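You operate a simulated robot arm through the tools that you are given. There is no shell and no other tool.

You run a simulated robot arm. Do the job below in one go: nothing can be reset, and whatever is moved stays where it is left.

TASK
Mix a 5 L batch with two measures of Leaf feed.
Fine: fill to the line or a little over and close Water, water before granules; run it until it shows Mixed, then switch Mains off; lid, Speed dial and Drain stay.

The check looks at the end state, three seconds after you hand in, the way a careful person would. Anything else that was tipped, shoved, dropped, spilled or broken makes it a failure. A push-on lid holds only when it is set on centred and level and pressed home; a screw cap is set on level and turned clockwise until tight.

THE ROBOT
A 6-joint arm with a two-finger gripper, fixed in place. Base frame: the origin is at the foot of the arm, x ahead of it, y to its left, z up. Units: mm, rad, N and s.
Its first joint turns from -2.897 to 2.897 rad. Payload 2.45 kg.
The tool frame sits at the grasp point between the pads (the TCP): z along the fingers, y along the line on which they close. The tips reach 20 mm beyond it. The gripper opens to 140 mm. The gripper's body begins 168 mm behind the TCP.
Orientation is told as [roll, pitch, yaw] about the base's x, y, z axes, in that order, counted from this pose: with the fingers straight down and closing along the base's y, the tool's x points along the base's -x, its y along +y and its z along -z.

THE INTERFACE
- The arm moves only by the tool nudge_tool. Its argument "plan" is a list of rows, each a list of 3 entries, a list of its own where there are three numbers: the turn, a rotation vector about the tool's x, y, z in rad, then the shift along the tool's x, y, z in mm, then the closure, from 0 (fully open) to 1 (shut). In form: [[[ax, ay, az], [tx, ty, tz], hand], ...]. A call has 1 to 20 rows; each row is the pose to reach, as a shift and turn from the pose commanded when the call began, along the tool's axes at that moment. A row lasts 0.2 s, in which the tool goes at most 50 mm and 0.15 rad; a call with a longer step from one row to the next is refused whole, and so is a gripper value outside its range. Where a pose cannot be reached the arm comes as near as it can. A force on the tool above 90 N (or 10 N above the force at the start of the call, whichever is more), or a blocked arm, ends the call early, and 0.2 s more pass. The fingers move at their own pace (about 45 mm/s each) and stop on an object; they squeeze with about 33 N. The grip force told is the motor's: it shows also when the fingers shut on nothing. Time passes only in rows, and 0.2 s behind the last, so rows that repeat a pose let the fingers close. The reply holds the time, the measured pose of the TCP, the force on the tool along the base axes, the opening and the grip force, in the units named above and with some noise, with the torque about the TCP (base axes, N m) and any sound that the robot's microphone picked up.
- Cameras (640 x 400 px; columns grow to the right, rows downward): "scene" is fixed at [221.6, 500, 1629.6]; the picture's right is [-0.16, -0.99, 0.00], its down [-0.50, 0.08, -0.86] and it looks along [0.85, -0.14, -0.51] (base axes); focal length 282 px, centre (320, 200). "wrist" rides on the gripper at [78, 11, -209] in the tool frame; the picture's right is [-0.14, 0.99, 0.00], its down [-0.92, -0.13, -0.37] and it looks along [-0.36, -0.05, 0.93] (tool axes); focal length 280 px, centre (320, 200). There is no depth. A picture from a camera that has moved, and an enlarged one, comes with that camera's place and axes in the base frame and with its lens.
- get_image(camera): a new picture of that camera. No time passes.
- zoom(camera, box): a new picture of the part [left, top, right, bottom] of that camera's present view, enlarged. No time passes.
- hand_in(): hands the job in; it is judged then, once.

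Places have to be worked out from the pictures, the camera data and where the tool is seen. Open the gripper and draw the arm clear of the work before you hand the job in, unless the task says otherwise.

The tools are called after "Call:" as name(argument=value, ...) on one line, values as JSON. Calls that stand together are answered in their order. nudge_tool: Moves the arm, as the interface text tells. Its arguments: {"type":"object","properties":{"plan":{"type":"array"}},"required":["plan"]} The other tools are called the same way: get_image (camera) takes a picture; zoom (camera, box) takes an enlarged picture of a part of a camera's view; hand_in () hands the job in.

At the start:

```text
clock: 0.0
ee_pos: [541.6, 163.7, 1459.2]
tool_rot: [-0.001, -0.001, -0.001]
force: [-0.4, 0.0, -0.4]
wrist_torque: [-0.01, -0.02, 0.02]
width: 139.8
grasp_force: 0.1
```

scene: 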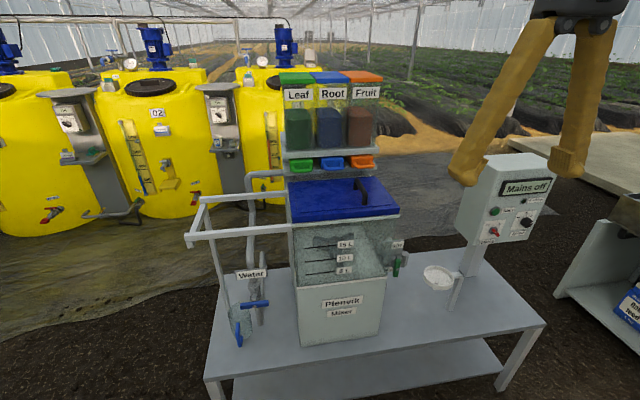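
wrist: 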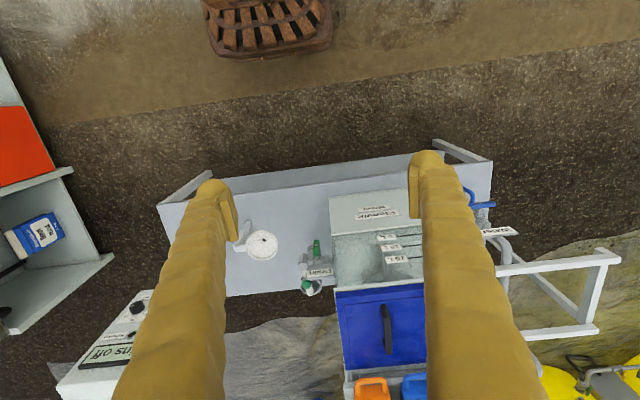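

I start by looking closer at the scene: the mixer tank, the dispensers, the Water valve, and the control box.

Call:
zoom(camera="scene", box=[260, 60, 420, 180])

Call:
zoom(camera="scene", box=[180, 170, 420, 350])

Call:
zoom(camera="scene", box=[450, 150, 560, 250])

Call:
zoom(camera="scene", box=[380, 220, 560, 360])

Call:
zoom(camera="scene", box=[190, 230, 300, 360])

```text
3.33 times, centred on (340, 120) of scene
camera zoom: at [221.6, 500.0, 1629.6], right [-0.16, -0.99, 0.0], down [-0.5, 0.08, -0.86], along [0.85, -0.14, -0.51], focal length 941 px, centre (253, 467)
```

zoom: 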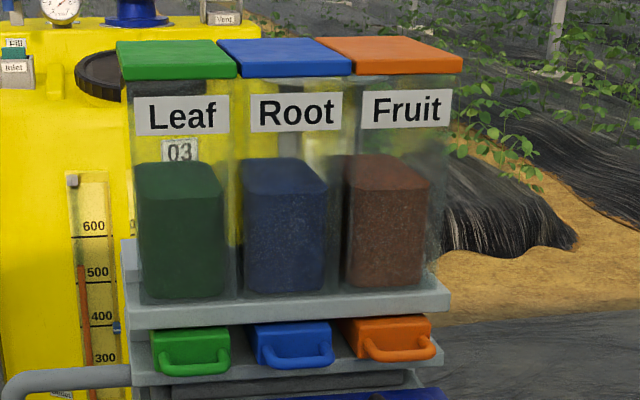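

```text
2.22 times, centred on (300, 260) of scene
camera zoom: at [221.6, 500.0, 1629.6], right [-0.16, -0.99, 0.0], down [-0.5, 0.08, -0.86], along [0.85, -0.14, -0.51], focal length 627 px, centre (364, 67)
```

zoom: 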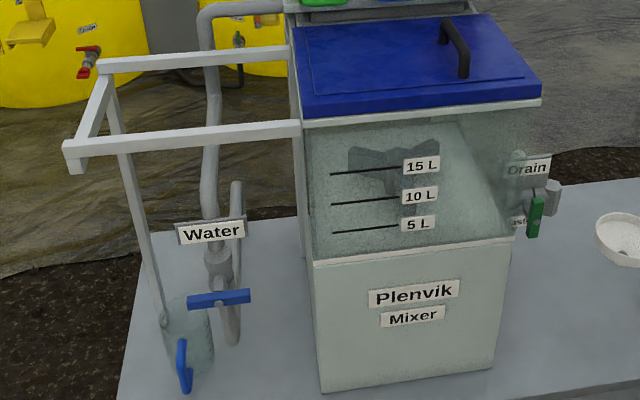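

```text
4.00 times, centred on (505, 200) of scene
camera zoom: at [221.6, 500.0, 1629.6], right [-0.16, -0.99, 0.0], down [-0.5, 0.08, -0.86], along [0.85, -0.14, -0.51], focal length 1129 px, centre (-420, 200)
```

zoom: 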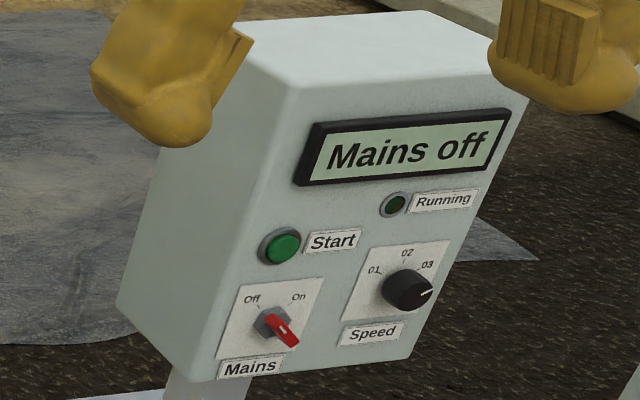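

```text
2.86 times, centred on (470, 290) of scene
camera zoom: at [221.6, 500.0, 1629.6], right [-0.16, -0.99, 0.0], down [-0.5, 0.08, -0.86], along [0.85, -0.14, -0.51], focal length 806 px, centre (-109, -57)
```

zoom: 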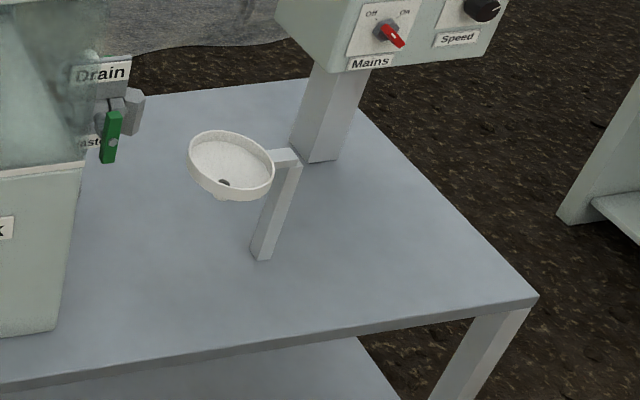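

```text
3.08 times, centred on (245, 295) of scene
camera zoom: at [221.6, 500.0, 1629.6], right [-0.16, -0.99, 0.0], down [-0.5, 0.08, -0.86], along [0.85, -0.14, -0.51], focal length 868 px, centre (551, -92)
```

zoom: 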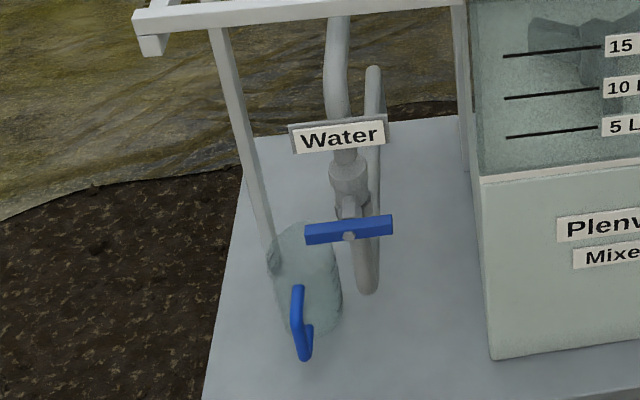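

The scene camera shows a table with the mixer tank, hoppers with Leaf/Root/Fruit drawers, a Water valve on the left, and a control box on the right. I now look closer at the wrist view for triangulation.

Call:
zoom(camera="wrist", box=[420, 140, 640, 300])

Call:
zoom(camera="wrist", box=[300, 180, 460, 400])

Call:
zoom(camera="wrist", box=[40, 200, 340, 400])

Call:
zoom(camera="scene", box=[275, 140, 395, 220])

Call:
zoom(camera="scene", box=[290, 220, 410, 300])

Call:
zoom(camera="scene", box=[550, 180, 640, 400])

```text
2.50 times, centred on (530, 220) of wrist
camera zoom: at [462.7, 173.7, 1669.3], right [0.14, 0.99, 0.0], down [0.92, -0.13, 0.37], along [0.37, -0.05, -0.93], focal length 701 px, centre (-205, 150)
```

zoom: 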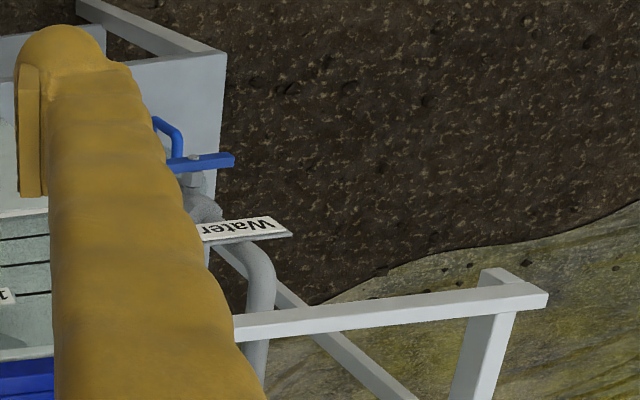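

```text
1.82 times, centred on (380, 290) of wrist
camera zoom: at [462.7, 173.7, 1669.3], right [0.14, 0.99, 0.0], down [0.92, -0.13, 0.37], along [0.37, -0.05, -0.93], focal length 510 px, centre (211, 36)
```

zoom: 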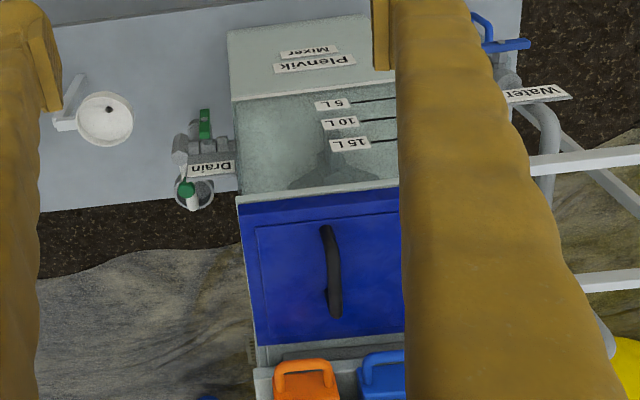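

```text
2.00 times, centred on (190, 300) of wrist
camera zoom: at [462.7, 173.7, 1669.3], right [0.14, 0.99, 0.0], down [0.92, -0.13, 0.37], along [0.37, -0.05, -0.93], focal length 561 px, centre (580, 0)
```

zoom: 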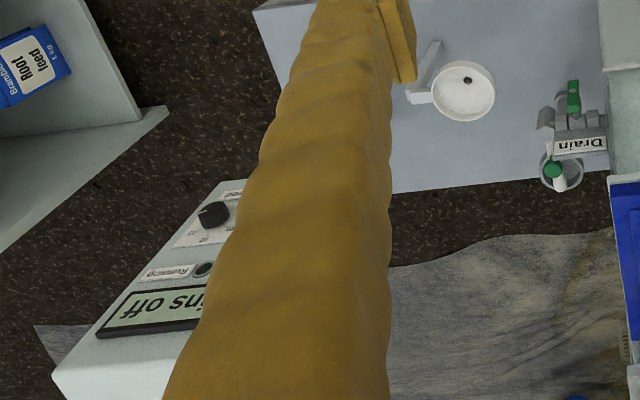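

```text
5.00 times, centred on (335, 180) of scene
camera zoom: at [221.6, 500.0, 1629.6], right [-0.16, -0.99, 0.0], down [-0.5, 0.08, -0.86], along [0.85, -0.14, -0.51], focal length 1411 px, centre (245, 300)
```

zoom: 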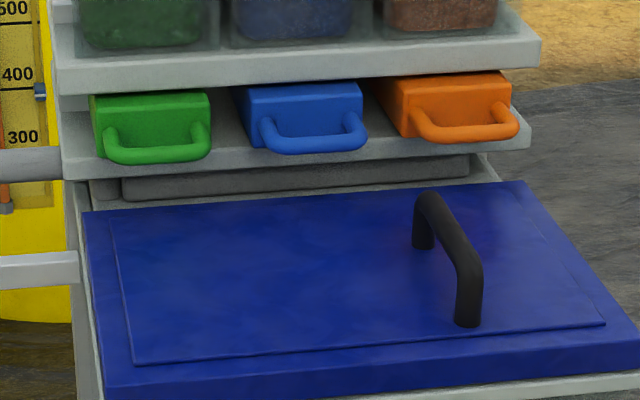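

```text
5.00 times, centred on (350, 260) of scene
camera zoom: at [221.6, 500.0, 1629.6], right [-0.16, -0.99, 0.0], down [-0.5, 0.08, -0.86], along [0.85, -0.14, -0.51], focal length 1411 px, centre (170, -100)
```

zoom: 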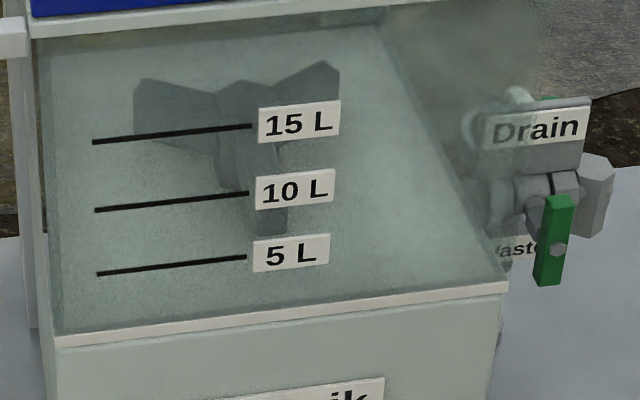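

```text
1.82 times, centred on (595, 290) of scene
camera zoom: at [221.6, 500.0, 1629.6], right [-0.16, -0.99, 0.0], down [-0.5, 0.08, -0.86], along [0.85, -0.14, -0.51], focal length 513 px, centre (-180, 36)
```

zoom: 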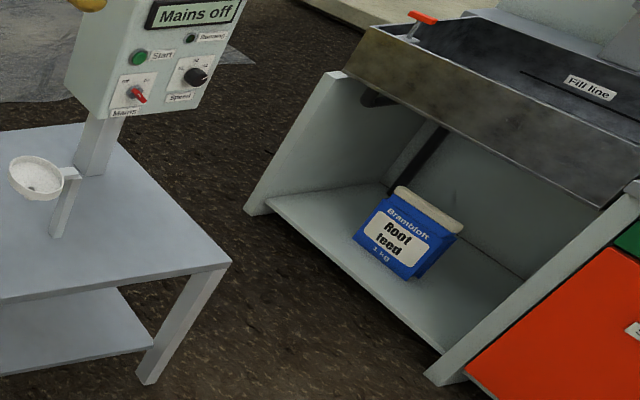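

From triangulation I put the Water T-handle at about (862, 615, 863), the Leaf drawer handle near (1085, 419, 1232), and the control box near (1050, -520, 940–1090). The table front edge is at x≈825, z≈569. I turn the tool to point forward (+x) at a clear place in front of the tank.

Call:
nudge_tool(plan=[[[0, -0.1428, 0], [-14.4, 21.5, 23.6], 0.5], [[0, -0.2856, 0], [-28.8, 43, 47.1], 0.5], [[0, -0.4284, 0], [-43.2, 64.4, 70.7], 0.5], [[0, -0.5712, 0], [-57.6, 85.9, 94.3], 0.5], [[0, -0.714, 0], [-72, 107.4, 117.8], 0.5], [[0, -0.8568, 0], [-86.4, 128.9, 141.4], 0.5], [[0, -0.9996, 0], [-100.8, 150.4, 164.9], 0.5], [[0, -1.1424, 0], [-115.2, 171.9, 188.5], 0.5], [[0, -1.2852, 0], [-129.6, 193.3, 212.1], 0.5], [[0, -1.428, 0], [-144, 214.8, 235.6], 0.5], [[0, -1.5708, 0], [-158.4, 236.3, 259.2], 0.5], [[0, -1.5708, 0], [-158.4, 236.3, 259.2], 0.5]])

```text
clock: 2.6
ee_pos: [700.9, 398.8, 1200.9]
tool_rot: [3.108, -1.567, -3.107]
force: [-0.4, 0.4, 0.8]
wrist_torque: [0.0, -0.03, 0.0]
width: 69.6
grasp_force: 0.0
```

The tool now points forward at (701, 399, 1201). I look with both cameras.

Call:
get_image(camera="scene")

Call:
get_image(camera="wrist")

```text
taken
```

scene: 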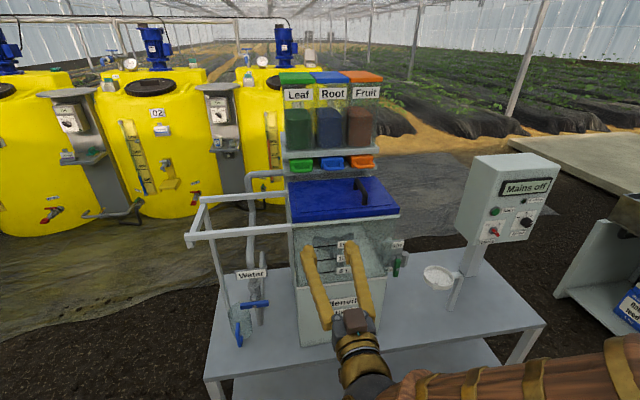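

```text
taken
camera wrist: at [491.1, 409.5, 1123.0], right [0.0, 0.99, 0.14], down [-0.37, -0.13, 0.92], along [0.93, -0.05, 0.37], focal length 280 px, centre (320, 200)
```

wrist: 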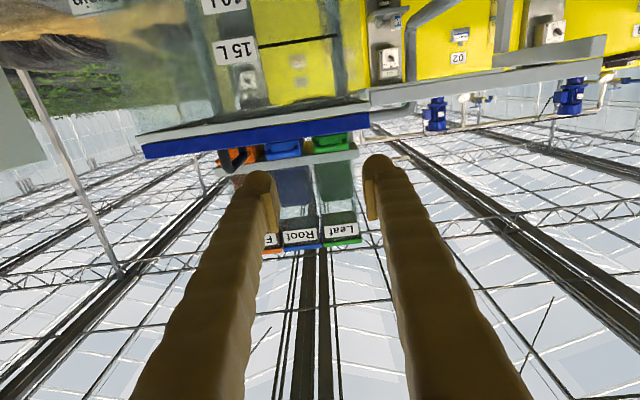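

The scene camera's view of the tank stays clear. Now I roll the tool 90° so the fingers close vertically, and move to (700, 615, 863), in front of the Water handle.

Call:
nudge_tool(plan=[[[0, 0, 0.1428], [30.7, 19.6, 0], 0.5], [[0, 0, 0.2856], [61.5, 39.3, 0], 0.5], [[0, 0, 0.4284], [92.2, 58.9, 0], 0.5], [[0, 0, 0.5712], [122.9, 78.5, 0], 0.5], [[0, 0, 0.714], [153.6, 98.2, 0], 0.5], [[0, 0, 0.8568], [184.4, 117.8, 0], 0.5], [[0, 0, 0.9996], [215.1, 137.5, 0], 0.5], [[0, 0, 1.1424], [245.8, 157.1, 0], 0.5], [[0, 0, 1.2852], [276.5, 176.7, 0], 0.5], [[0, 0, 1.428], [307.3, 196.4, 0], 0.5], [[0, 0, 1.5708], [338, 216, 0], 0.5], [[0, 0, 1.5708], [338, 216, 0], 0.5]])

Call:
get_image(camera="wrist")

Call:
get_image(camera="scene")

```text
clock: 5.2
ee_pos: [859.0, 735.7, 1126.5]
tool_rot: [1.039, -0.311, -1.473]
force: [-41.3, 1.3, 53.1]
wrist_torque: [1.43, -2.94, 1.1]
width: 91.4
grasp_force: 16.7
out of reach, approached as far as the arm can: row 3, 4, 5, 6, 7, 8, 9, 10, 11, 12
```

```text
taken
camera wrist: at [673.4, 827.9, 1212.6], right [0.49, 0.18, 0.85], down [-0.3, -0.89, 0.35], along [0.82, -0.43, -0.38], focal length 280 px, centre (320, 200)
```

wrist: 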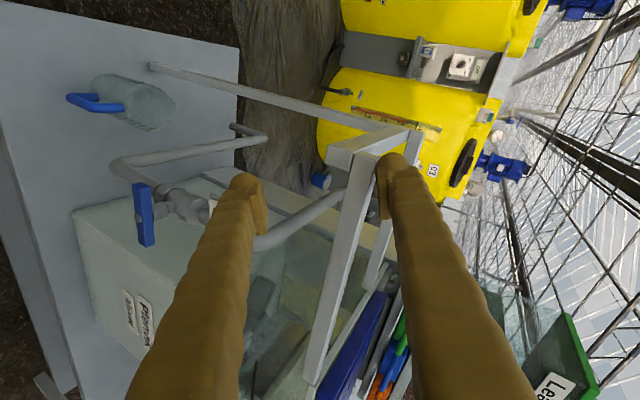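

```text
taken
```

scene: 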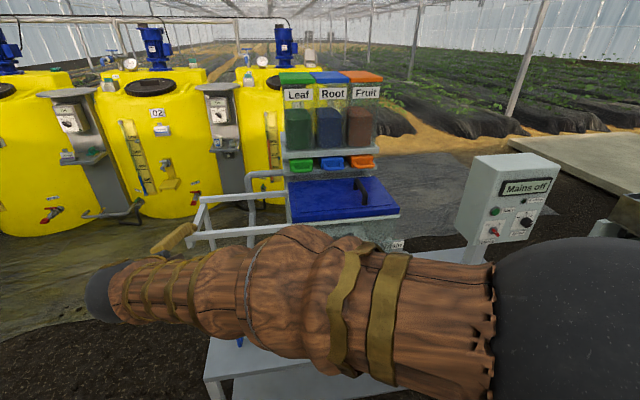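

The arm could not follow that path: it went to a strained pose and a finger is now resting against the white rail (force about 65 N). I look closely before backing out.

Call:
zoom(camera="wrist", box=[220, 80, 460, 230])

Call:
zoom(camera="scene", box=[120, 180, 320, 305])

```text
2.67 times, centred on (340, 155) of wrist
camera zoom: at [673.4, 827.9, 1212.6], right [0.49, 0.18, 0.85], down [-0.3, -0.89, 0.35], along [0.82, -0.43, -0.38], focal length 748 px, centre (267, 320)
```

zoom: 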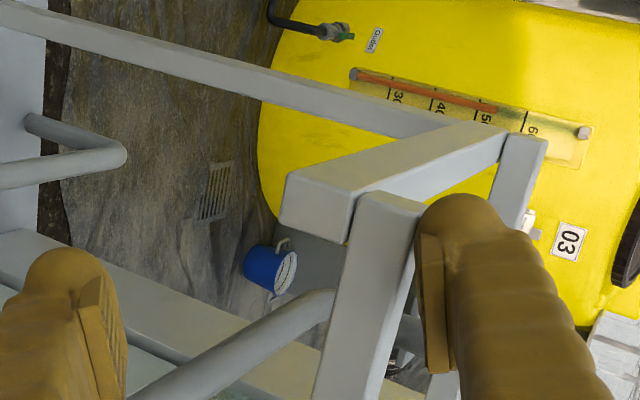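

```text
3.20 times, centred on (220, 242) of scene
camera zoom: at [221.6, 500.0, 1629.6], right [-0.16, -0.99, 0.0], down [-0.5, 0.08, -0.86], along [0.85, -0.14, -0.51], focal length 903 px, centre (640, 64)
```

zoom: 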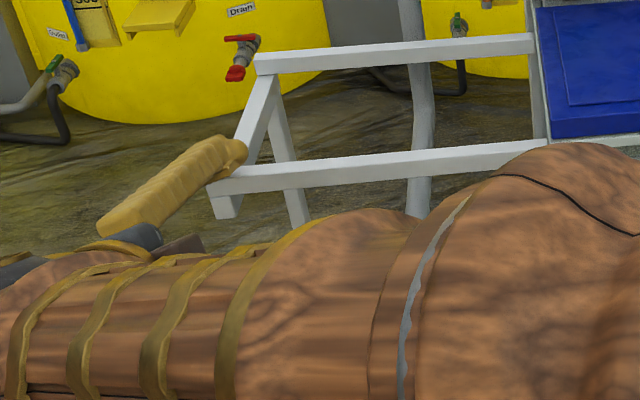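

The upper finger lies on top of the rail's front bar. I make a zero-shift test row to learn what the commanded pose is now before choosing the way out.

Call:
nudge_tool(plan=[[[0, 0, 0], [0, 0, 0], 0.5]])

```text
clock: 5.6
ee_pos: [859.4, 735.3, 1124.8]
tool_rot: [1.038, -0.313, -1.473]
force: [-48.8, 1.3, 61.3]
wrist_torque: [1.69, -3.5, 1.34]
width: 95.8
grasp_force: 19.0
```

No reach complaint, so commands are now relative to the present pose. I ease up off the rail along the tool's y and then retract straight back along the fingers.

Call:
nudge_tool(plan=[[[0, 0, 0], [0, 15, -5], 0.4], [[0, 0, 0], [0, 25, -20], 0.4], [[0, 0, 0], [0, 25, -50], 0.4], [[0, 0, 0], [0, 25, -80], 0.4], [[0, 0, 0], [0, 25, -110], 0.4]])

Call:
get_image(camera="wrist")

Call:
get_image(camera="scene")

```text
clock: 6.8
ee_pos: [775.6, 750.2, 1193.6]
tool_rot: [1.034, -0.314, -1.472]
force: [-0.5, 0.6, 0.0]
wrist_torque: [-0.01, -0.03, -0.01]
width: 83.9
grasp_force: 0.0
```

```text
taken
camera wrist: at [591.0, 841.3, 1281.2], right [0.49, 0.18, 0.85], down [-0.3, -0.88, 0.36], along [0.82, -0.43, -0.38], focal length 280 px, centre (320, 200)
```

wrist: 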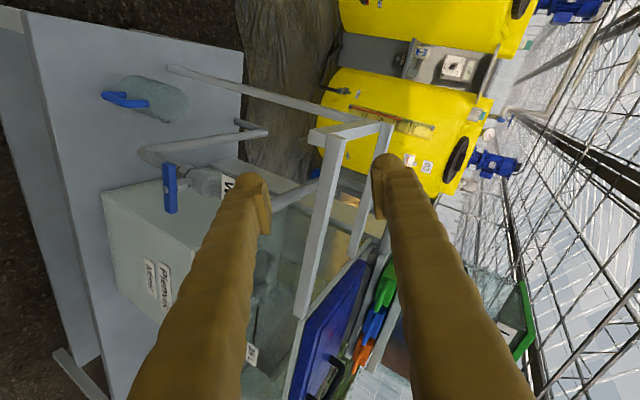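

```text
taken
```

scene: 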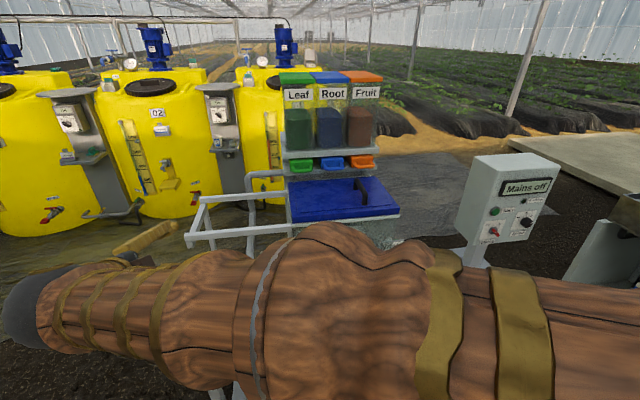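

I'm free of the rail, and the rail and everything else look unmoved. I go back part-way toward the earlier forward-pointing pose, which was reachable.

Call:
nudge_tool(plan=[[[-0.038, -0.039, -0.12], [-34, -10, -7], 0.5], [[-0.076, -0.078, -0.24], [-69, -20, -14], 0.5], [[-0.113, -0.117, -0.361], [-103, -31, -20], 0.5], [[-0.151, -0.156, -0.481], [-137, -41, -27], 0.5], [[-0.189, -0.195, -0.601], [-172, -51, -34], 0.5]])

Call:
get_image(camera="scene")

```text
clock: 8.0
ee_pos: [738.0, 571.8, 1223.6]
tool_rot: [1.15, -0.94, -1.344]
force: [0.0, -0.1, 0.0]
wrist_torque: [-0.02, -0.01, -0.02]
width: 70.3
grasp_force: 0.0
```

```text
taken
```

scene: 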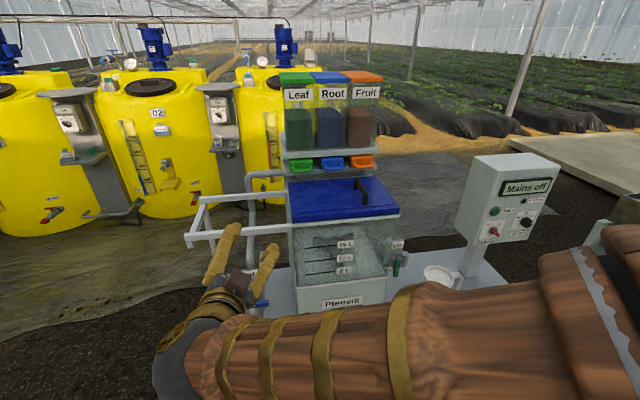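

That works smoothly. I finish the return to the forward-pointing pose at (700, 399, 1250).

Call:
nudge_tool(plan=[[[-0.038, -0.039, -0.12], [-23, -27, -4.6], 0.5], [[-0.076, -0.078, -0.24], [-46, -54, -9], 0.5], [[-0.113, -0.117, -0.361], [-69, -81, -14], 0.5], [[-0.151, -0.156, -0.481], [-92.5, -108, -18], 0.5], [[-0.189, -0.194, -0.601], [-115.6, -134.6, -22.9], 0.5]])

Call:
get_image(camera="scene")

```text
clock: 9.2
ee_pos: [700.0, 400.0, 1248.4]
tool_rot: [-0.233, -1.564, 0.237]
force: [0.3, -0.2, 0.1]
wrist_torque: [0.01, 0.01, 0.0]
width: 70.0
grasp_force: 0.1
```

```text
taken
```

scene: 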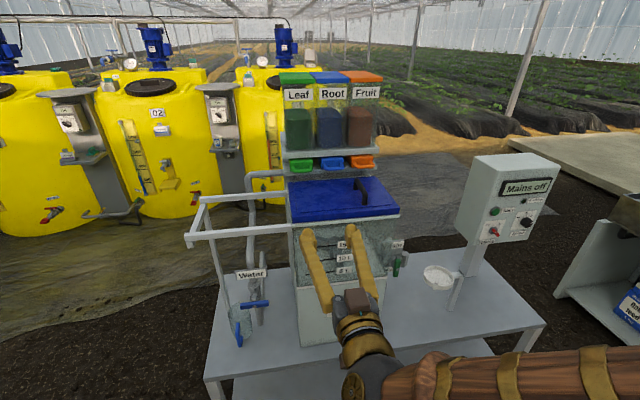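

Back at a clean forward pose. Now I try the other roll direction in place (-90° about the tool axis) to see whether it's reachable.

Call:
nudge_tool(plan=[[[0, 0, -0.1428], [0, 0, 0], 0.5], [[0, 0, -0.2856], [0, 0, 0], 0.5], [[0, 0, -0.4284], [0, 0, 0], 0.5], [[0, 0, -0.5712], [0, 0, 0], 0.5], [[0, 0, -0.714], [0, 0, 0], 0.5], [[0, 0, -0.8568], [0, 0, 0], 0.5], [[0, 0, -0.9996], [0, 0, 0], 0.5], [[0, 0, -1.1424], [0, 0, 0], 0.5], [[0, 0, -1.2852], [0, 0, 0], 0.5], [[0, 0, -1.428], [0, 0, 0], 0.5], [[0, 0, -1.5708], [0, 0, 0], 0.5]])

Call:
get_image(camera="scene")

Call:
get_image(camera="wrist")

```text
clock: 11.6
ee_pos: [698.4, 400.4, 1250.6]
tool_rot: [-1.565, -0.001, 1.573]
force: [-1.0, -0.6, -0.2]
wrist_torque: [0.0, -0.03, 0.0]
width: 70.1
grasp_force: 0.0
```

```text
taken
```

scene: 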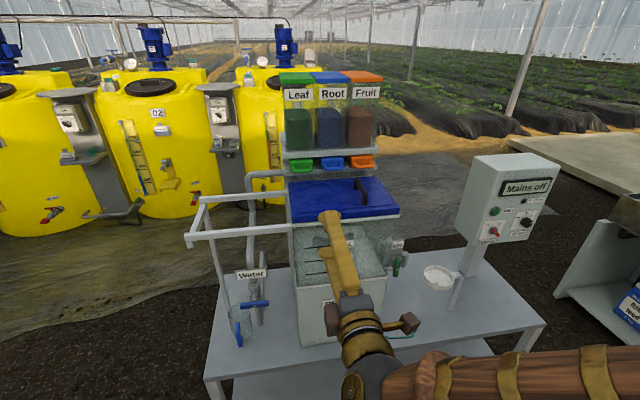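

```text
taken
camera wrist: at [489.7, 321.3, 1240.0], right [-0.01, 0.14, -0.99], down [-0.37, 0.92, 0.13], along [0.93, 0.37, 0.05], focal length 280 px, centre (320, 200)
```

wrist: 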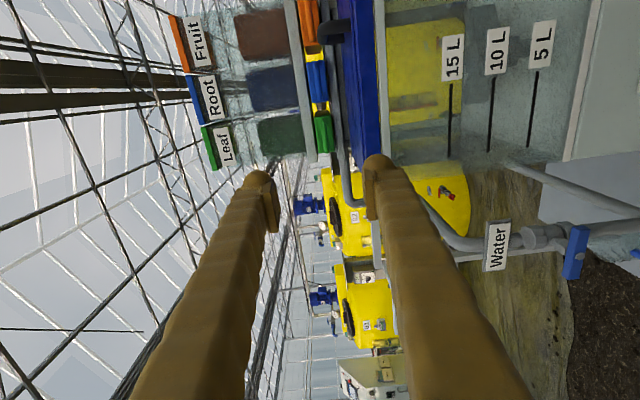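

Roll -90° is reachable, and the wrist view confirms the Water handle near (860, 612, 870). I move down and left in small steps, staying at x≈700.

Call:
nudge_tool(plan=[[[0, 0, 0], [-21, 38, 0], 0.5], [[0, 0, 0], [-42, 76, 0], 0.5], [[0, 0, 0], [-63, 114, 0], 0.5], [[0, 0, 0], [-84, 152, 0], 0.5]])

```text
clock: 12.6
ee_pos: [698.5, 484.1, 1098.9]
tool_rot: [-1.564, -0.002, 1.572]
force: [-0.3, -0.1, -0.9]
wrist_torque: [-0.02, 0.01, 0.02]
width: 70.3
grasp_force: 0.0
```

Reached cleanly. I continue down and left.

Call:
nudge_tool(plan=[[[0, 0, 0], [-21, 38, 0], 0.5], [[0, 0, 0], [-42, 76, 0], 0.5], [[0, 0, 0], [-63, 114, 0], 0.5], [[0, 0, 0], [-84, 152, 0], 0.5]])

```text
clock: 13.6
ee_pos: [698.1, 566.5, 945.6]
tool_rot: [-1.566, -0.002, 1.571]
force: [-0.1, 0.2, 0.2]
wrist_torque: [0.0, 0.04, 0.03]
width: 69.9
grasp_force: 0.0
```

Good; now to the handle's estimated height and side position, still standing off in x.

Call:
nudge_tool(plan=[[[0, 0, 0], [-23, 38, 0], 0.5], [[0, 0, 0], [-46, 76, 0], 0.5], [[0, 0, 0], [-46, 76, 0], 0.5]])

Call:
get_image(camera="wrist")

Call:
get_image(camera="scene")

```text
clock: 14.4
ee_pos: [697.0, 614.1, 869.5]
tool_rot: [-1.565, -0.002, 1.572]
force: [-0.3, 0.2, -0.1]
wrist_torque: [0.02, 0.01, -0.02]
width: 70.1
grasp_force: 0.1
```

```text
taken
camera wrist: at [487.6, 535.8, 860.5], right [-0.01, 0.14, -0.99], down [-0.37, 0.92, 0.13], along [0.93, 0.37, 0.05], focal length 280 px, centre (320, 200)
```

wrist: 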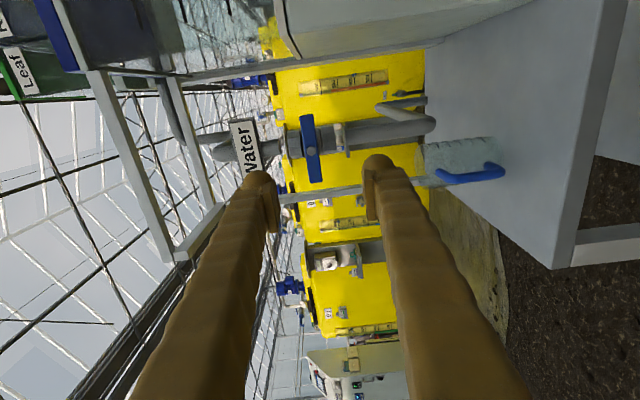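

```text
taken
```

scene: 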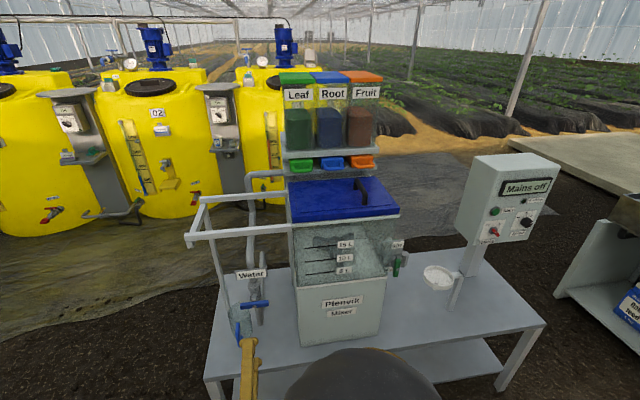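

The valve handle is right ahead and the scene camera still sees the level lines. I zoom in to place the handle precisely.

Call:
zoom(camera="wrist", box=[200, 80, 440, 230])

Call:
zoom(camera="scene", box=[205, 260, 301, 340])

```text
2.67 times, centred on (320, 155) of wrist
camera zoom: at [487.6, 535.8, 860.5], right [-0.01, 0.14, -0.99], down [-0.37, 0.92, 0.13], along [0.93, 0.37, 0.05], focal length 748 px, centre (320, 320)
```

zoom: 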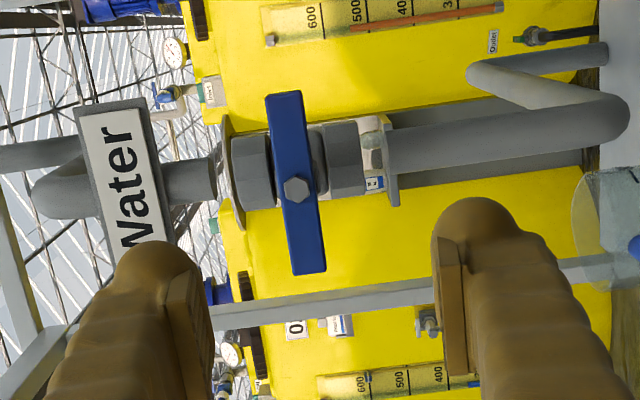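

```text
5.00 times, centred on (253, 300) of scene
camera zoom: at [221.6, 500.0, 1629.6], right [-0.16, -0.99, 0.0], down [-0.5, 0.08, -0.86], along [0.85, -0.14, -0.51], focal length 1411 px, centre (655, -300)
```

zoom: 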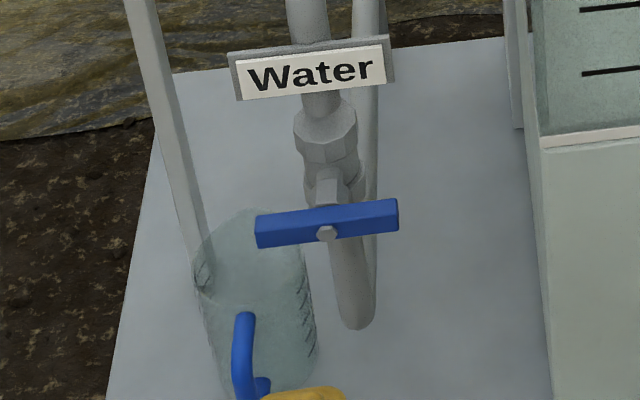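

Both cameras agree: handle bolt at about (846, 610, 881), bar lying along y, about 94 mm long and 16 mm high. I align, narrow the opening to ~50 mm and advance until the bar lies between the pads.

Call:
nudge_tool(plan=[[[0, 0, 0], [4, -11.5, 10], 0.64], [[0, 0, 0], [4, -11.5, 45], 0.64], [[0, 0, 0], [4, -11.5, 80], 0.64], [[0, 0, 0], [4, -11.5, 110], 0.64], [[0, 0, 0], [4, -11.5, 125], 0.64]])

Call:
zoom(camera="wrist", box=[200, 80, 440, 230])

Call:
zoom(camera="scene", box=[205, 260, 301, 340])

```text
clock: 15.6
ee_pos: [822.3, 610.4, 879.8]
tool_rot: [-1.565, 0.0, 1.574]
force: [-0.7, -1.5, -0.1]
wrist_torque: [0.03, -0.02, 0.0]
width: 50.7
grasp_force: 0.0
```

```text
2.67 times, centred on (320, 155) of wrist
camera zoom: at [613.0, 532.1, 870.2], right [-0.01, 0.14, -0.99], down [-0.37, 0.92, 0.13], along [0.93, 0.37, 0.05], focal length 748 px, centre (320, 320)
```

zoom: 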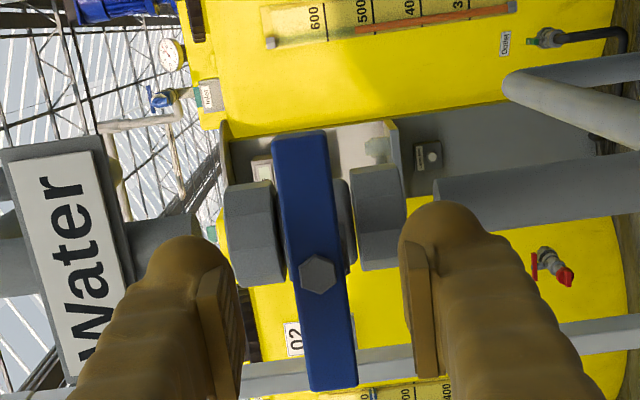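

```text
5.00 times, centred on (253, 300) of scene
camera zoom: at [221.6, 500.0, 1629.6], right [-0.16, -0.99, 0.0], down [-0.5, 0.08, -0.86], along [0.85, -0.14, -0.51], focal length 1411 px, centre (655, -300)
```

zoom: 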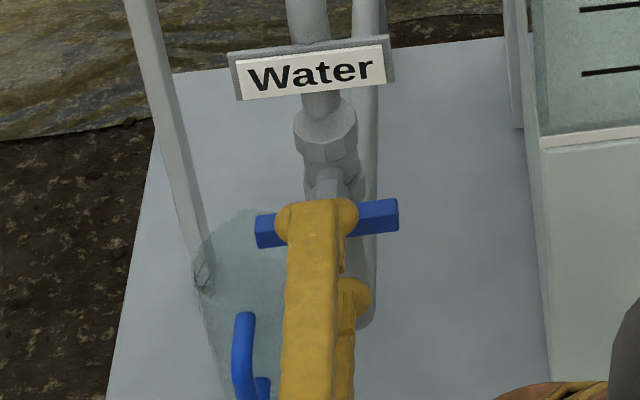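

The bar sits centred between the fingers. I advance 22 mm more and close on it.

Call:
nudge_tool(plan=[[[0, 0, 0], [0, 0, 12], 0.64], [[0, 0, 0], [0, 0, 22], 0.64], [[0, 0, 0], [0, 0, 22], 0.9], [[0, 0, 0], [0, 0, 22], 1.0], [[0, 0, 0], [0, 0, 22], 1.0], [[0, 0, 0], [0, 0, 22], 1.0]])

Call:
zoom(camera="wrist", box=[200, 80, 440, 230])

Call:
zoom(camera="scene", box=[205, 260, 301, 340])

```text
clock: 17.0
ee_pos: [844.7, 611.5, 880.8]
tool_rot: [-1.565, -0.001, 1.572]
force: [7.6, 1.3, -8.1]
wrist_torque: [-0.01, 0.04, 0.05]
width: 17.2
grasp_force: 41.1
```

```text
2.67 times, centred on (320, 155) of wrist
camera zoom: at [634.9, 532.4, 870.7], right [-0.01, 0.14, -0.99], down [-0.37, 0.92, 0.13], along [0.93, 0.37, 0.05], focal length 748 px, centre (320, 320)
```

zoom: 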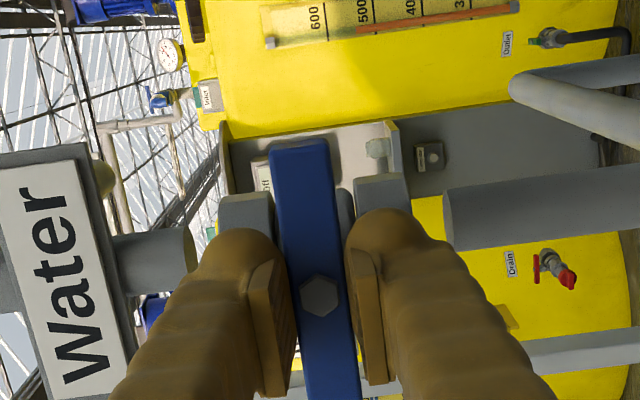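

```text
5.00 times, centred on (253, 300) of scene
camera zoom: at [221.6, 500.0, 1629.6], right [-0.16, -0.99, 0.0], down [-0.5, 0.08, -0.86], along [0.85, -0.14, -0.51], focal length 1411 px, centre (655, -300)
```

zoom: 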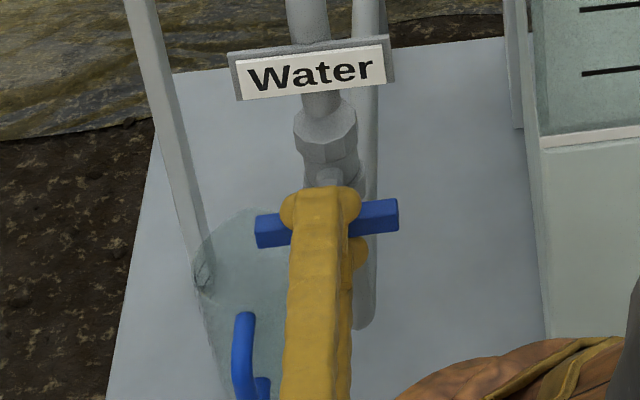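

Firm grip on the bar (17 mm, 41 N). I try a small twist (+0.3 rad about the tool axis) and read the torque to find the opening direction.

Call:
nudge_tool(plan=[[[0, 0, 0.1], [0, 0, 22], 1.0], [[0, 0, 0.2], [0, 0, 22], 1.0]])

Call:
zoom(camera="scene", box=[205, 260, 301, 340])

```text
clock: 17.4
ee_pos: [850.7, 612.4, 880.3]
tool_rot: [-1.565, -0.055, 1.576]
force: [-28.2, -7.8, 13.2]
wrist_torque: [-1.44, -0.32, -0.1]
width: 17.8
grasp_force: 42.9
stopped in row 1: the force on the tool passed its limit at 174 N (the readings are from after the stop); the commanded pose is now the measured one
```

```text
5.00 times, centred on (253, 300) of scene
camera zoom: at [221.6, 500.0, 1629.6], right [-0.16, -0.99, 0.0], down [-0.5, 0.08, -0.86], along [0.85, -0.14, -0.51], focal length 1411 px, centre (655, -300)
```

zoom: 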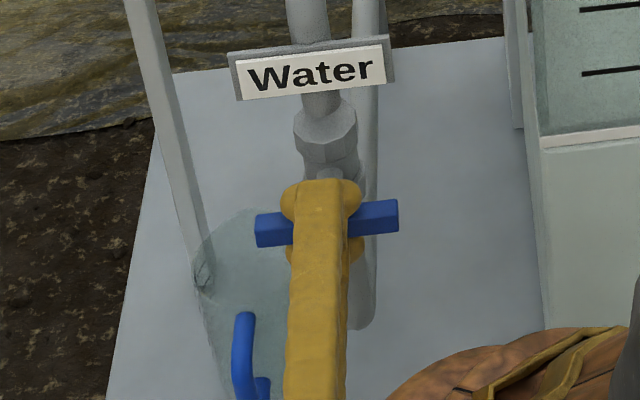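

I mistakenly kept the 22 mm forward shift in those rows, which pushed the tips 6 mm onto the valve body; nothing has moved. I back off those 6 mm and undo the small twist.

Call:
nudge_tool(plan=[[[0, 0, -0.055], [0, 0, -6], 1.0], [[0, 0, -0.055], [0, 0, -6], 1.0]])

Call:
zoom(camera="wrist", box=[200, 80, 440, 230])

```text
clock: 18.0
ee_pos: [846.9, 612.9, 881.0]
tool_rot: [-1.568, -0.005, 1.575]
force: [32.3, -3.6, 16.2]
wrist_torque: [-0.05, -0.14, -0.07]
width: 17.1
grasp_force: 42.3
```

```text
2.67 times, centred on (320, 155) of wrist
camera zoom: at [636.7, 533.0, 870.3], right [-0.01, 0.14, -0.99], down [-0.37, 0.92, 0.13], along [0.93, 0.37, 0.05], focal length 748 px, centre (320, 320)
```

zoom: 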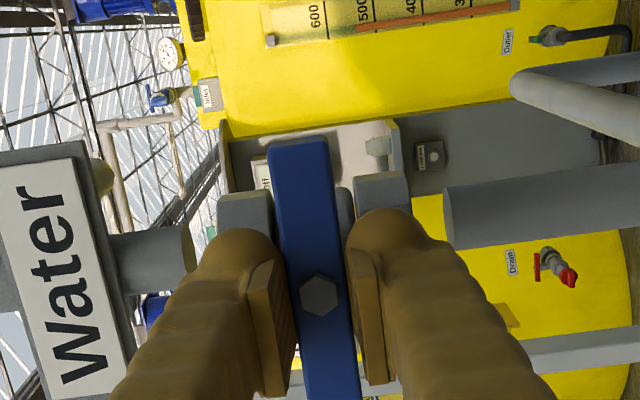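

Handle intact and still gripped. Now I try the opposite twist with zero shift.

Call:
nudge_tool(plan=[[[0, 0, -0.05], [0, 0, 2], 1.0], [[0, 0, -0.12], [0, 0, 2], 1.0], [[0, 0, -0.2], [0, 0, 2], 1.0]])

Call:
zoom(camera="scene", box=[205, 260, 301, 340])

```text
clock: 18.8
ee_pos: [847.9, 612.8, 880.1]
tool_rot: [-1.564, 0.198, 1.579]
force: [-25.9, -17.6, 25.7]
wrist_torque: [-0.09, -0.41, -0.26]
width: 17.0
grasp_force: 42.3
```

```text
5.00 times, centred on (253, 300) of scene
camera zoom: at [221.6, 500.0, 1629.6], right [-0.16, -0.99, 0.0], down [-0.5, 0.08, -0.86], along [0.85, -0.14, -0.51], focal length 1411 px, centre (655, -300)
```

zoom: 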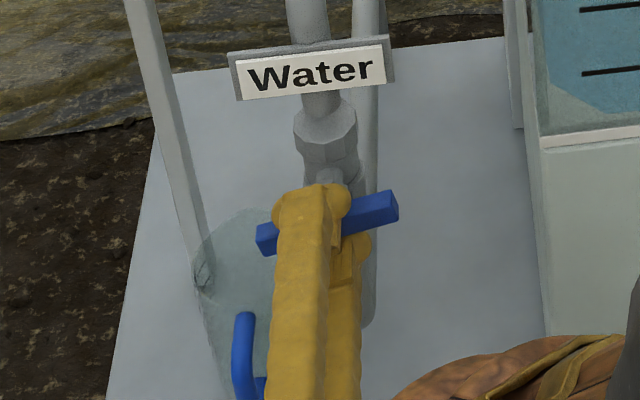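

The handle turns freely this way and blue water is already showing. I check the tank level right away.

Call:
zoom(camera="scene", box=[280, 215, 408, 300])

```text
4.71 times, centred on (344, 258) of scene
camera zoom: at [221.6, 500.0, 1629.6], right [-0.16, -0.99, 0.0], down [-0.5, 0.08, -0.86], along [0.85, -0.14, -0.51], focal length 1328 px, centre (207, -71)
```

zoom: 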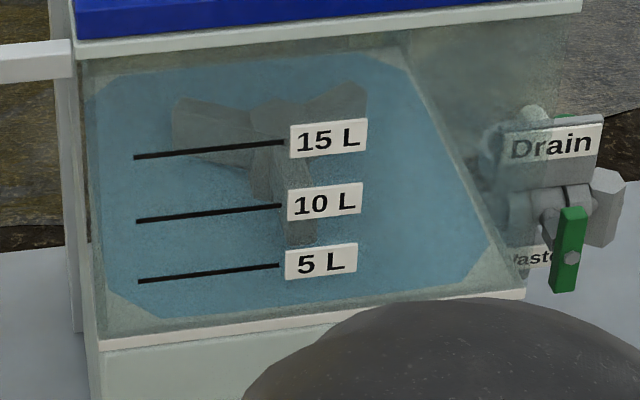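

Call:
zoom(camera="scene", box=[292, 255, 388, 295])

Call:
zoom(camera="wrist", box=[0, 0, 640, 400])

```text
6.67 times, centred on (340, 275) of scene
camera zoom: at [221.6, 500.0, 1629.6], right [-0.16, -0.99, 0.0], down [-0.5, 0.08, -0.86], along [0.85, -0.14, -0.51], focal length 1882 px, centre (187, -300)
```

zoom: 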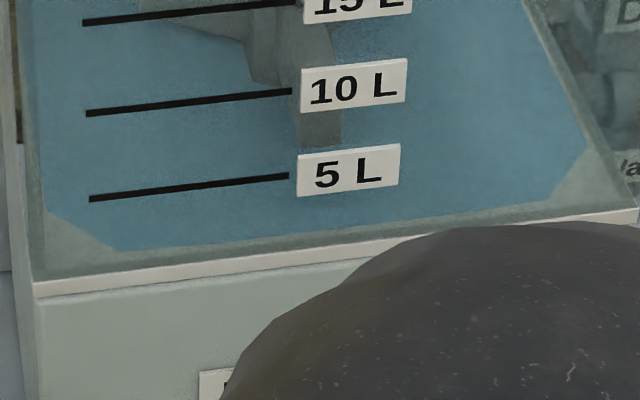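

```text
1.00 times, centred on (320, 200) of wrist (not enlarged: the box is as wide or as high as the picture)
camera zoom: at [637.6, 532.7, 885.8], right [-0.01, -0.06, -1.0], down [-0.37, 0.93, -0.05], along [0.93, 0.37, -0.03], focal length 280 px, centre (320, 200)
```

zoom: 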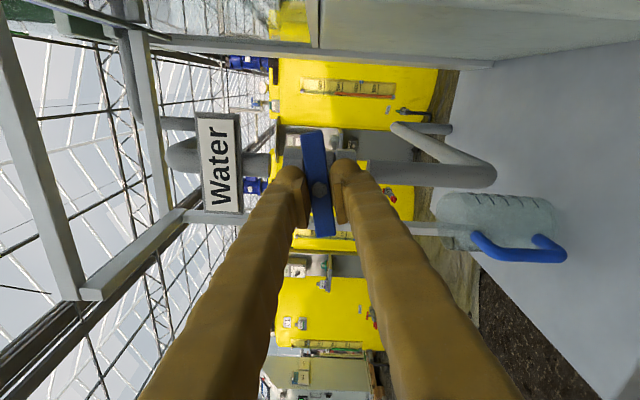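

The water surface's front edge looks well below the 5 L line. I hold for a short time to measure the fill rate.

Call:
nudge_tool(plan=[[[0, 0, 0], [0, 0, 0], 1.0], [[0, 0, 0], [0, 0, 0], 1.0], [[0, 0, 0], [0, 0, 0], 1.0]])

Call:
zoom(camera="scene", box=[292, 255, 388, 295])

```text
clock: 19.6
ee_pos: [846.4, 612.8, 879.6]
tool_rot: [-1.565, 0.197, 1.577]
force: [-29.4, -12.5, 24.0]
wrist_torque: [-0.08, -0.26, -0.14]
width: 17.0
grasp_force: 42.5
```

```text
6.67 times, centred on (340, 275) of scene
camera zoom: at [221.6, 500.0, 1629.6], right [-0.16, -0.99, 0.0], down [-0.5, 0.08, -0.86], along [0.85, -0.14, -0.51], focal length 1882 px, centre (187, -300)
```

zoom: 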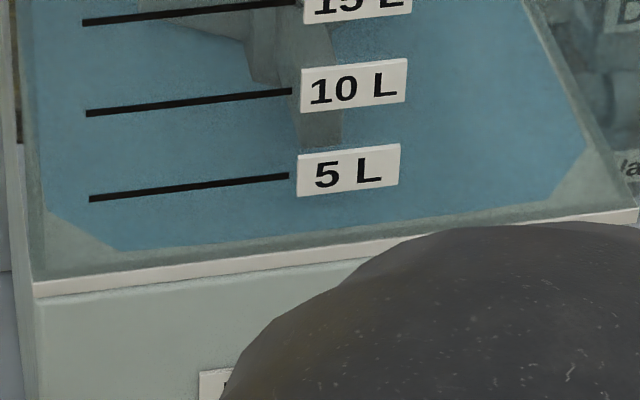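

No visible change in 0.8 s, so at this small opening the flow is slow. I open it further, easing the side load slightly, and keep watching.

Call:
nudge_tool(plan=[[[0, 0, -0.1], [1.2, -1.2, -1], 1.0], [[0, 0, -0.22], [1.2, -1.2, -2], 1.0], [[0, 0, -0.34], [1.2, -1.2, -2], 1.0], [[0, 0, -0.46], [1.2, -1.2, -2], 1.0], [[0, 0, -0.58], [1.2, -1.2, -2], 1.0]])

Call:
zoom(camera="scene", box=[292, 255, 388, 295])

Call:
zoom(camera="scene", box=[205, 260, 301, 340])

```text
clock: 20.8
ee_pos: [846.4, 611.7, 878.8]
tool_rot: [-1.557, 0.784, 1.584]
force: [19.7, 9.9, -26.0]
wrist_torque: [0.0, 0.26, 0.2]
width: 16.9
grasp_force: 42.3
```

```text
6.67 times, centred on (340, 275) of scene
camera zoom: at [221.6, 500.0, 1629.6], right [-0.16, -0.99, 0.0], down [-0.5, 0.08, -0.86], along [0.85, -0.14, -0.51], focal length 1882 px, centre (187, -300)
```

zoom: 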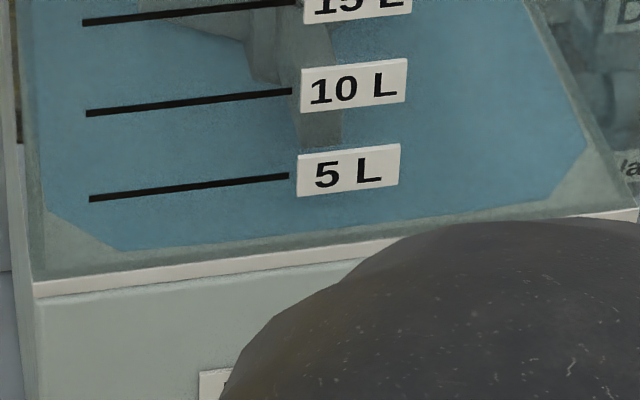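

```text
5.00 times, centred on (253, 300) of scene
camera zoom: at [221.6, 500.0, 1629.6], right [-0.16, -0.99, 0.0], down [-0.5, 0.08, -0.86], along [0.85, -0.14, -0.51], focal length 1411 px, centre (655, -300)
```

zoom: 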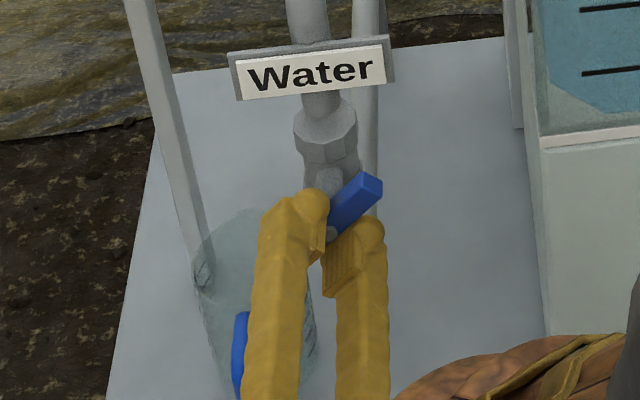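

Handle at 45°. I hold about 2 s and compare the level.

Call:
nudge_tool(plan=[[[0, 0, 0], [0, 0, 0], 1.0], [[0, 0, 0], [0, 0, 0], 1.0], [[0, 0, 0], [0, 0, 0], 1.0], [[0, 0, 0], [0, 0, 0], 1.0], [[0, 0, 0], [0, 0, 0], 1.0], [[0, 0, 0], [0, 0, 0], 1.0], [[0, 0, 0], [0, 0, 0], 1.0], [[0, 0, 0], [0, 0, 0], 1.0], [[0, 0, 0], [0, 0, 0], 1.0]])

Call:
zoom(camera="scene", box=[292, 255, 388, 295])

```text
clock: 22.8
ee_pos: [845.4, 611.2, 879.0]
tool_rot: [-1.558, 0.779, 1.584]
force: [-10.3, -8.4, -52.4]
wrist_torque: [0.1, 0.61, -0.06]
width: 17.3
grasp_force: 42.6
```

```text
6.67 times, centred on (340, 275) of scene
camera zoom: at [221.6, 500.0, 1629.6], right [-0.16, -0.99, 0.0], down [-0.5, 0.08, -0.86], along [0.85, -0.14, -0.51], focal length 1882 px, centre (187, -300)
```

zoom: 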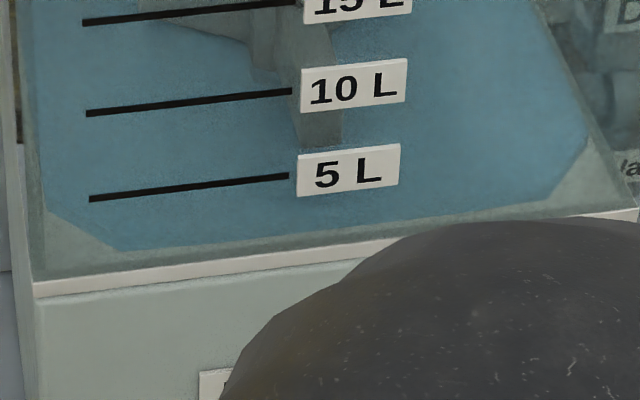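

The level is rising slowly. I open further in small steps to about 70°, relieving the vertical load a little.

Call:
nudge_tool(plan=[[[0, 0, -0.1], [-0.7, 0.7, 0], 1.0], [[0, 0, -0.2], [-0.7, 0.7, 0], 1.0], [[0, 0, -0.3], [-0.7, 0.7, 0], 1.0], [[0, 0, -0.4], [-0.7, 0.7, 0], 1.0], [[0, 0, -0.45], [-0.7, 0.7, 0], 1.0]])

Call:
zoom(camera="scene", box=[292, 255, 388, 295])

```text
clock: 24.0
ee_pos: [846.5, 610.2, 879.8]
tool_rot: [-1.55, 1.231, 1.594]
force: [-17.0, -39.8, -41.3]
wrist_torque: [0.1, 0.51, -0.49]
width: 17.0
grasp_force: 42.7
```

```text
6.67 times, centred on (340, 275) of scene
camera zoom: at [221.6, 500.0, 1629.6], right [-0.16, -0.99, 0.0], down [-0.5, 0.08, -0.86], along [0.85, -0.14, -0.51], focal length 1882 px, centre (187, -300)
```

zoom: 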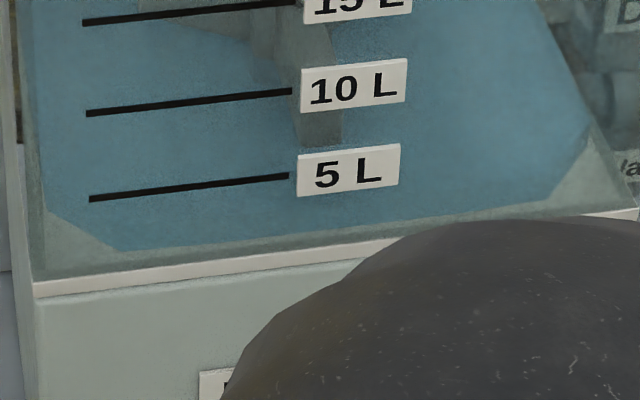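

I relax the side load by about 1.5 mm and hold about 3 s to gauge the rate.

Call:
nudge_tool(plan=[[[0, 0, 0], [-0.7, 1.5, 0], 1.0], [[0, 0, 0], [-0.7, 1.5, 0], 1.0], [[0, 0, 0], [-0.7, 1.5, 0], 1.0], [[0, 0, 0], [-0.7, 1.5, 0], 1.0], [[0, 0, 0], [-0.7, 1.5, 0], 1.0], [[0, 0, 0], [-0.7, 1.5, 0], 1.0], [[0, 0, 0], [-0.7, 1.5, 0], 1.0], [[0, 0, 0], [-0.7, 1.5, 0], 1.0], [[0, 0, 0], [-0.7, 1.5, 0], 1.0], [[0, 0, 0], [-0.7, 1.5, 0], 1.0], [[0, 0, 0], [-0.7, 1.5, 0], 1.0], [[0, 0, 0], [-0.7, 1.5, 0], 1.0], [[0, 0, 0], [-0.7, 1.5, 0], 1.0], [[0, 0, 0], [-0.7, 1.5, 0], 1.0]])

Call:
zoom(camera="scene", box=[292, 255, 388, 295])

Call:
zoom(camera="scene", box=[205, 260, 301, 340])

```text
clock: 27.0
ee_pos: [846.4, 610.1, 878.8]
tool_rot: [-1.551, 1.226, 1.593]
force: [15.9, -19.4, 6.6]
wrist_torque: [0.03, -0.15, -0.19]
width: 16.9
grasp_force: 42.8
```

```text
6.67 times, centred on (340, 275) of scene
camera zoom: at [221.6, 500.0, 1629.6], right [-0.16, -0.99, 0.0], down [-0.5, 0.08, -0.86], along [0.85, -0.14, -0.51], focal length 1882 px, centre (187, -300)
```

zoom: 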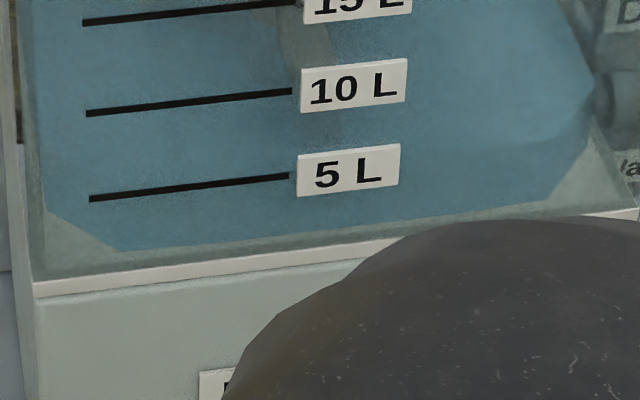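

```text
5.00 times, centred on (253, 300) of scene
camera zoom: at [221.6, 500.0, 1629.6], right [-0.16, -0.99, 0.0], down [-0.5, 0.08, -0.86], along [0.85, -0.14, -0.51], focal length 1411 px, centre (655, -300)
```

zoom: 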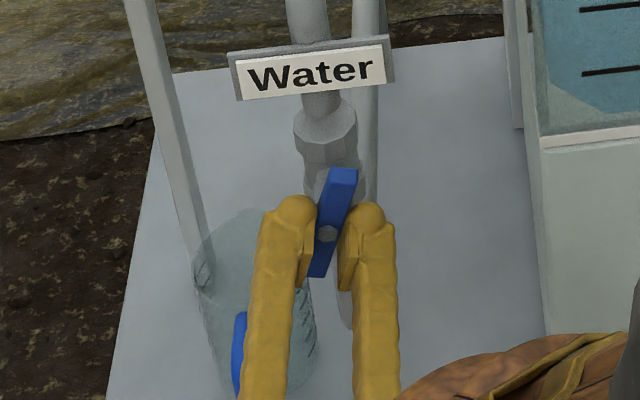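

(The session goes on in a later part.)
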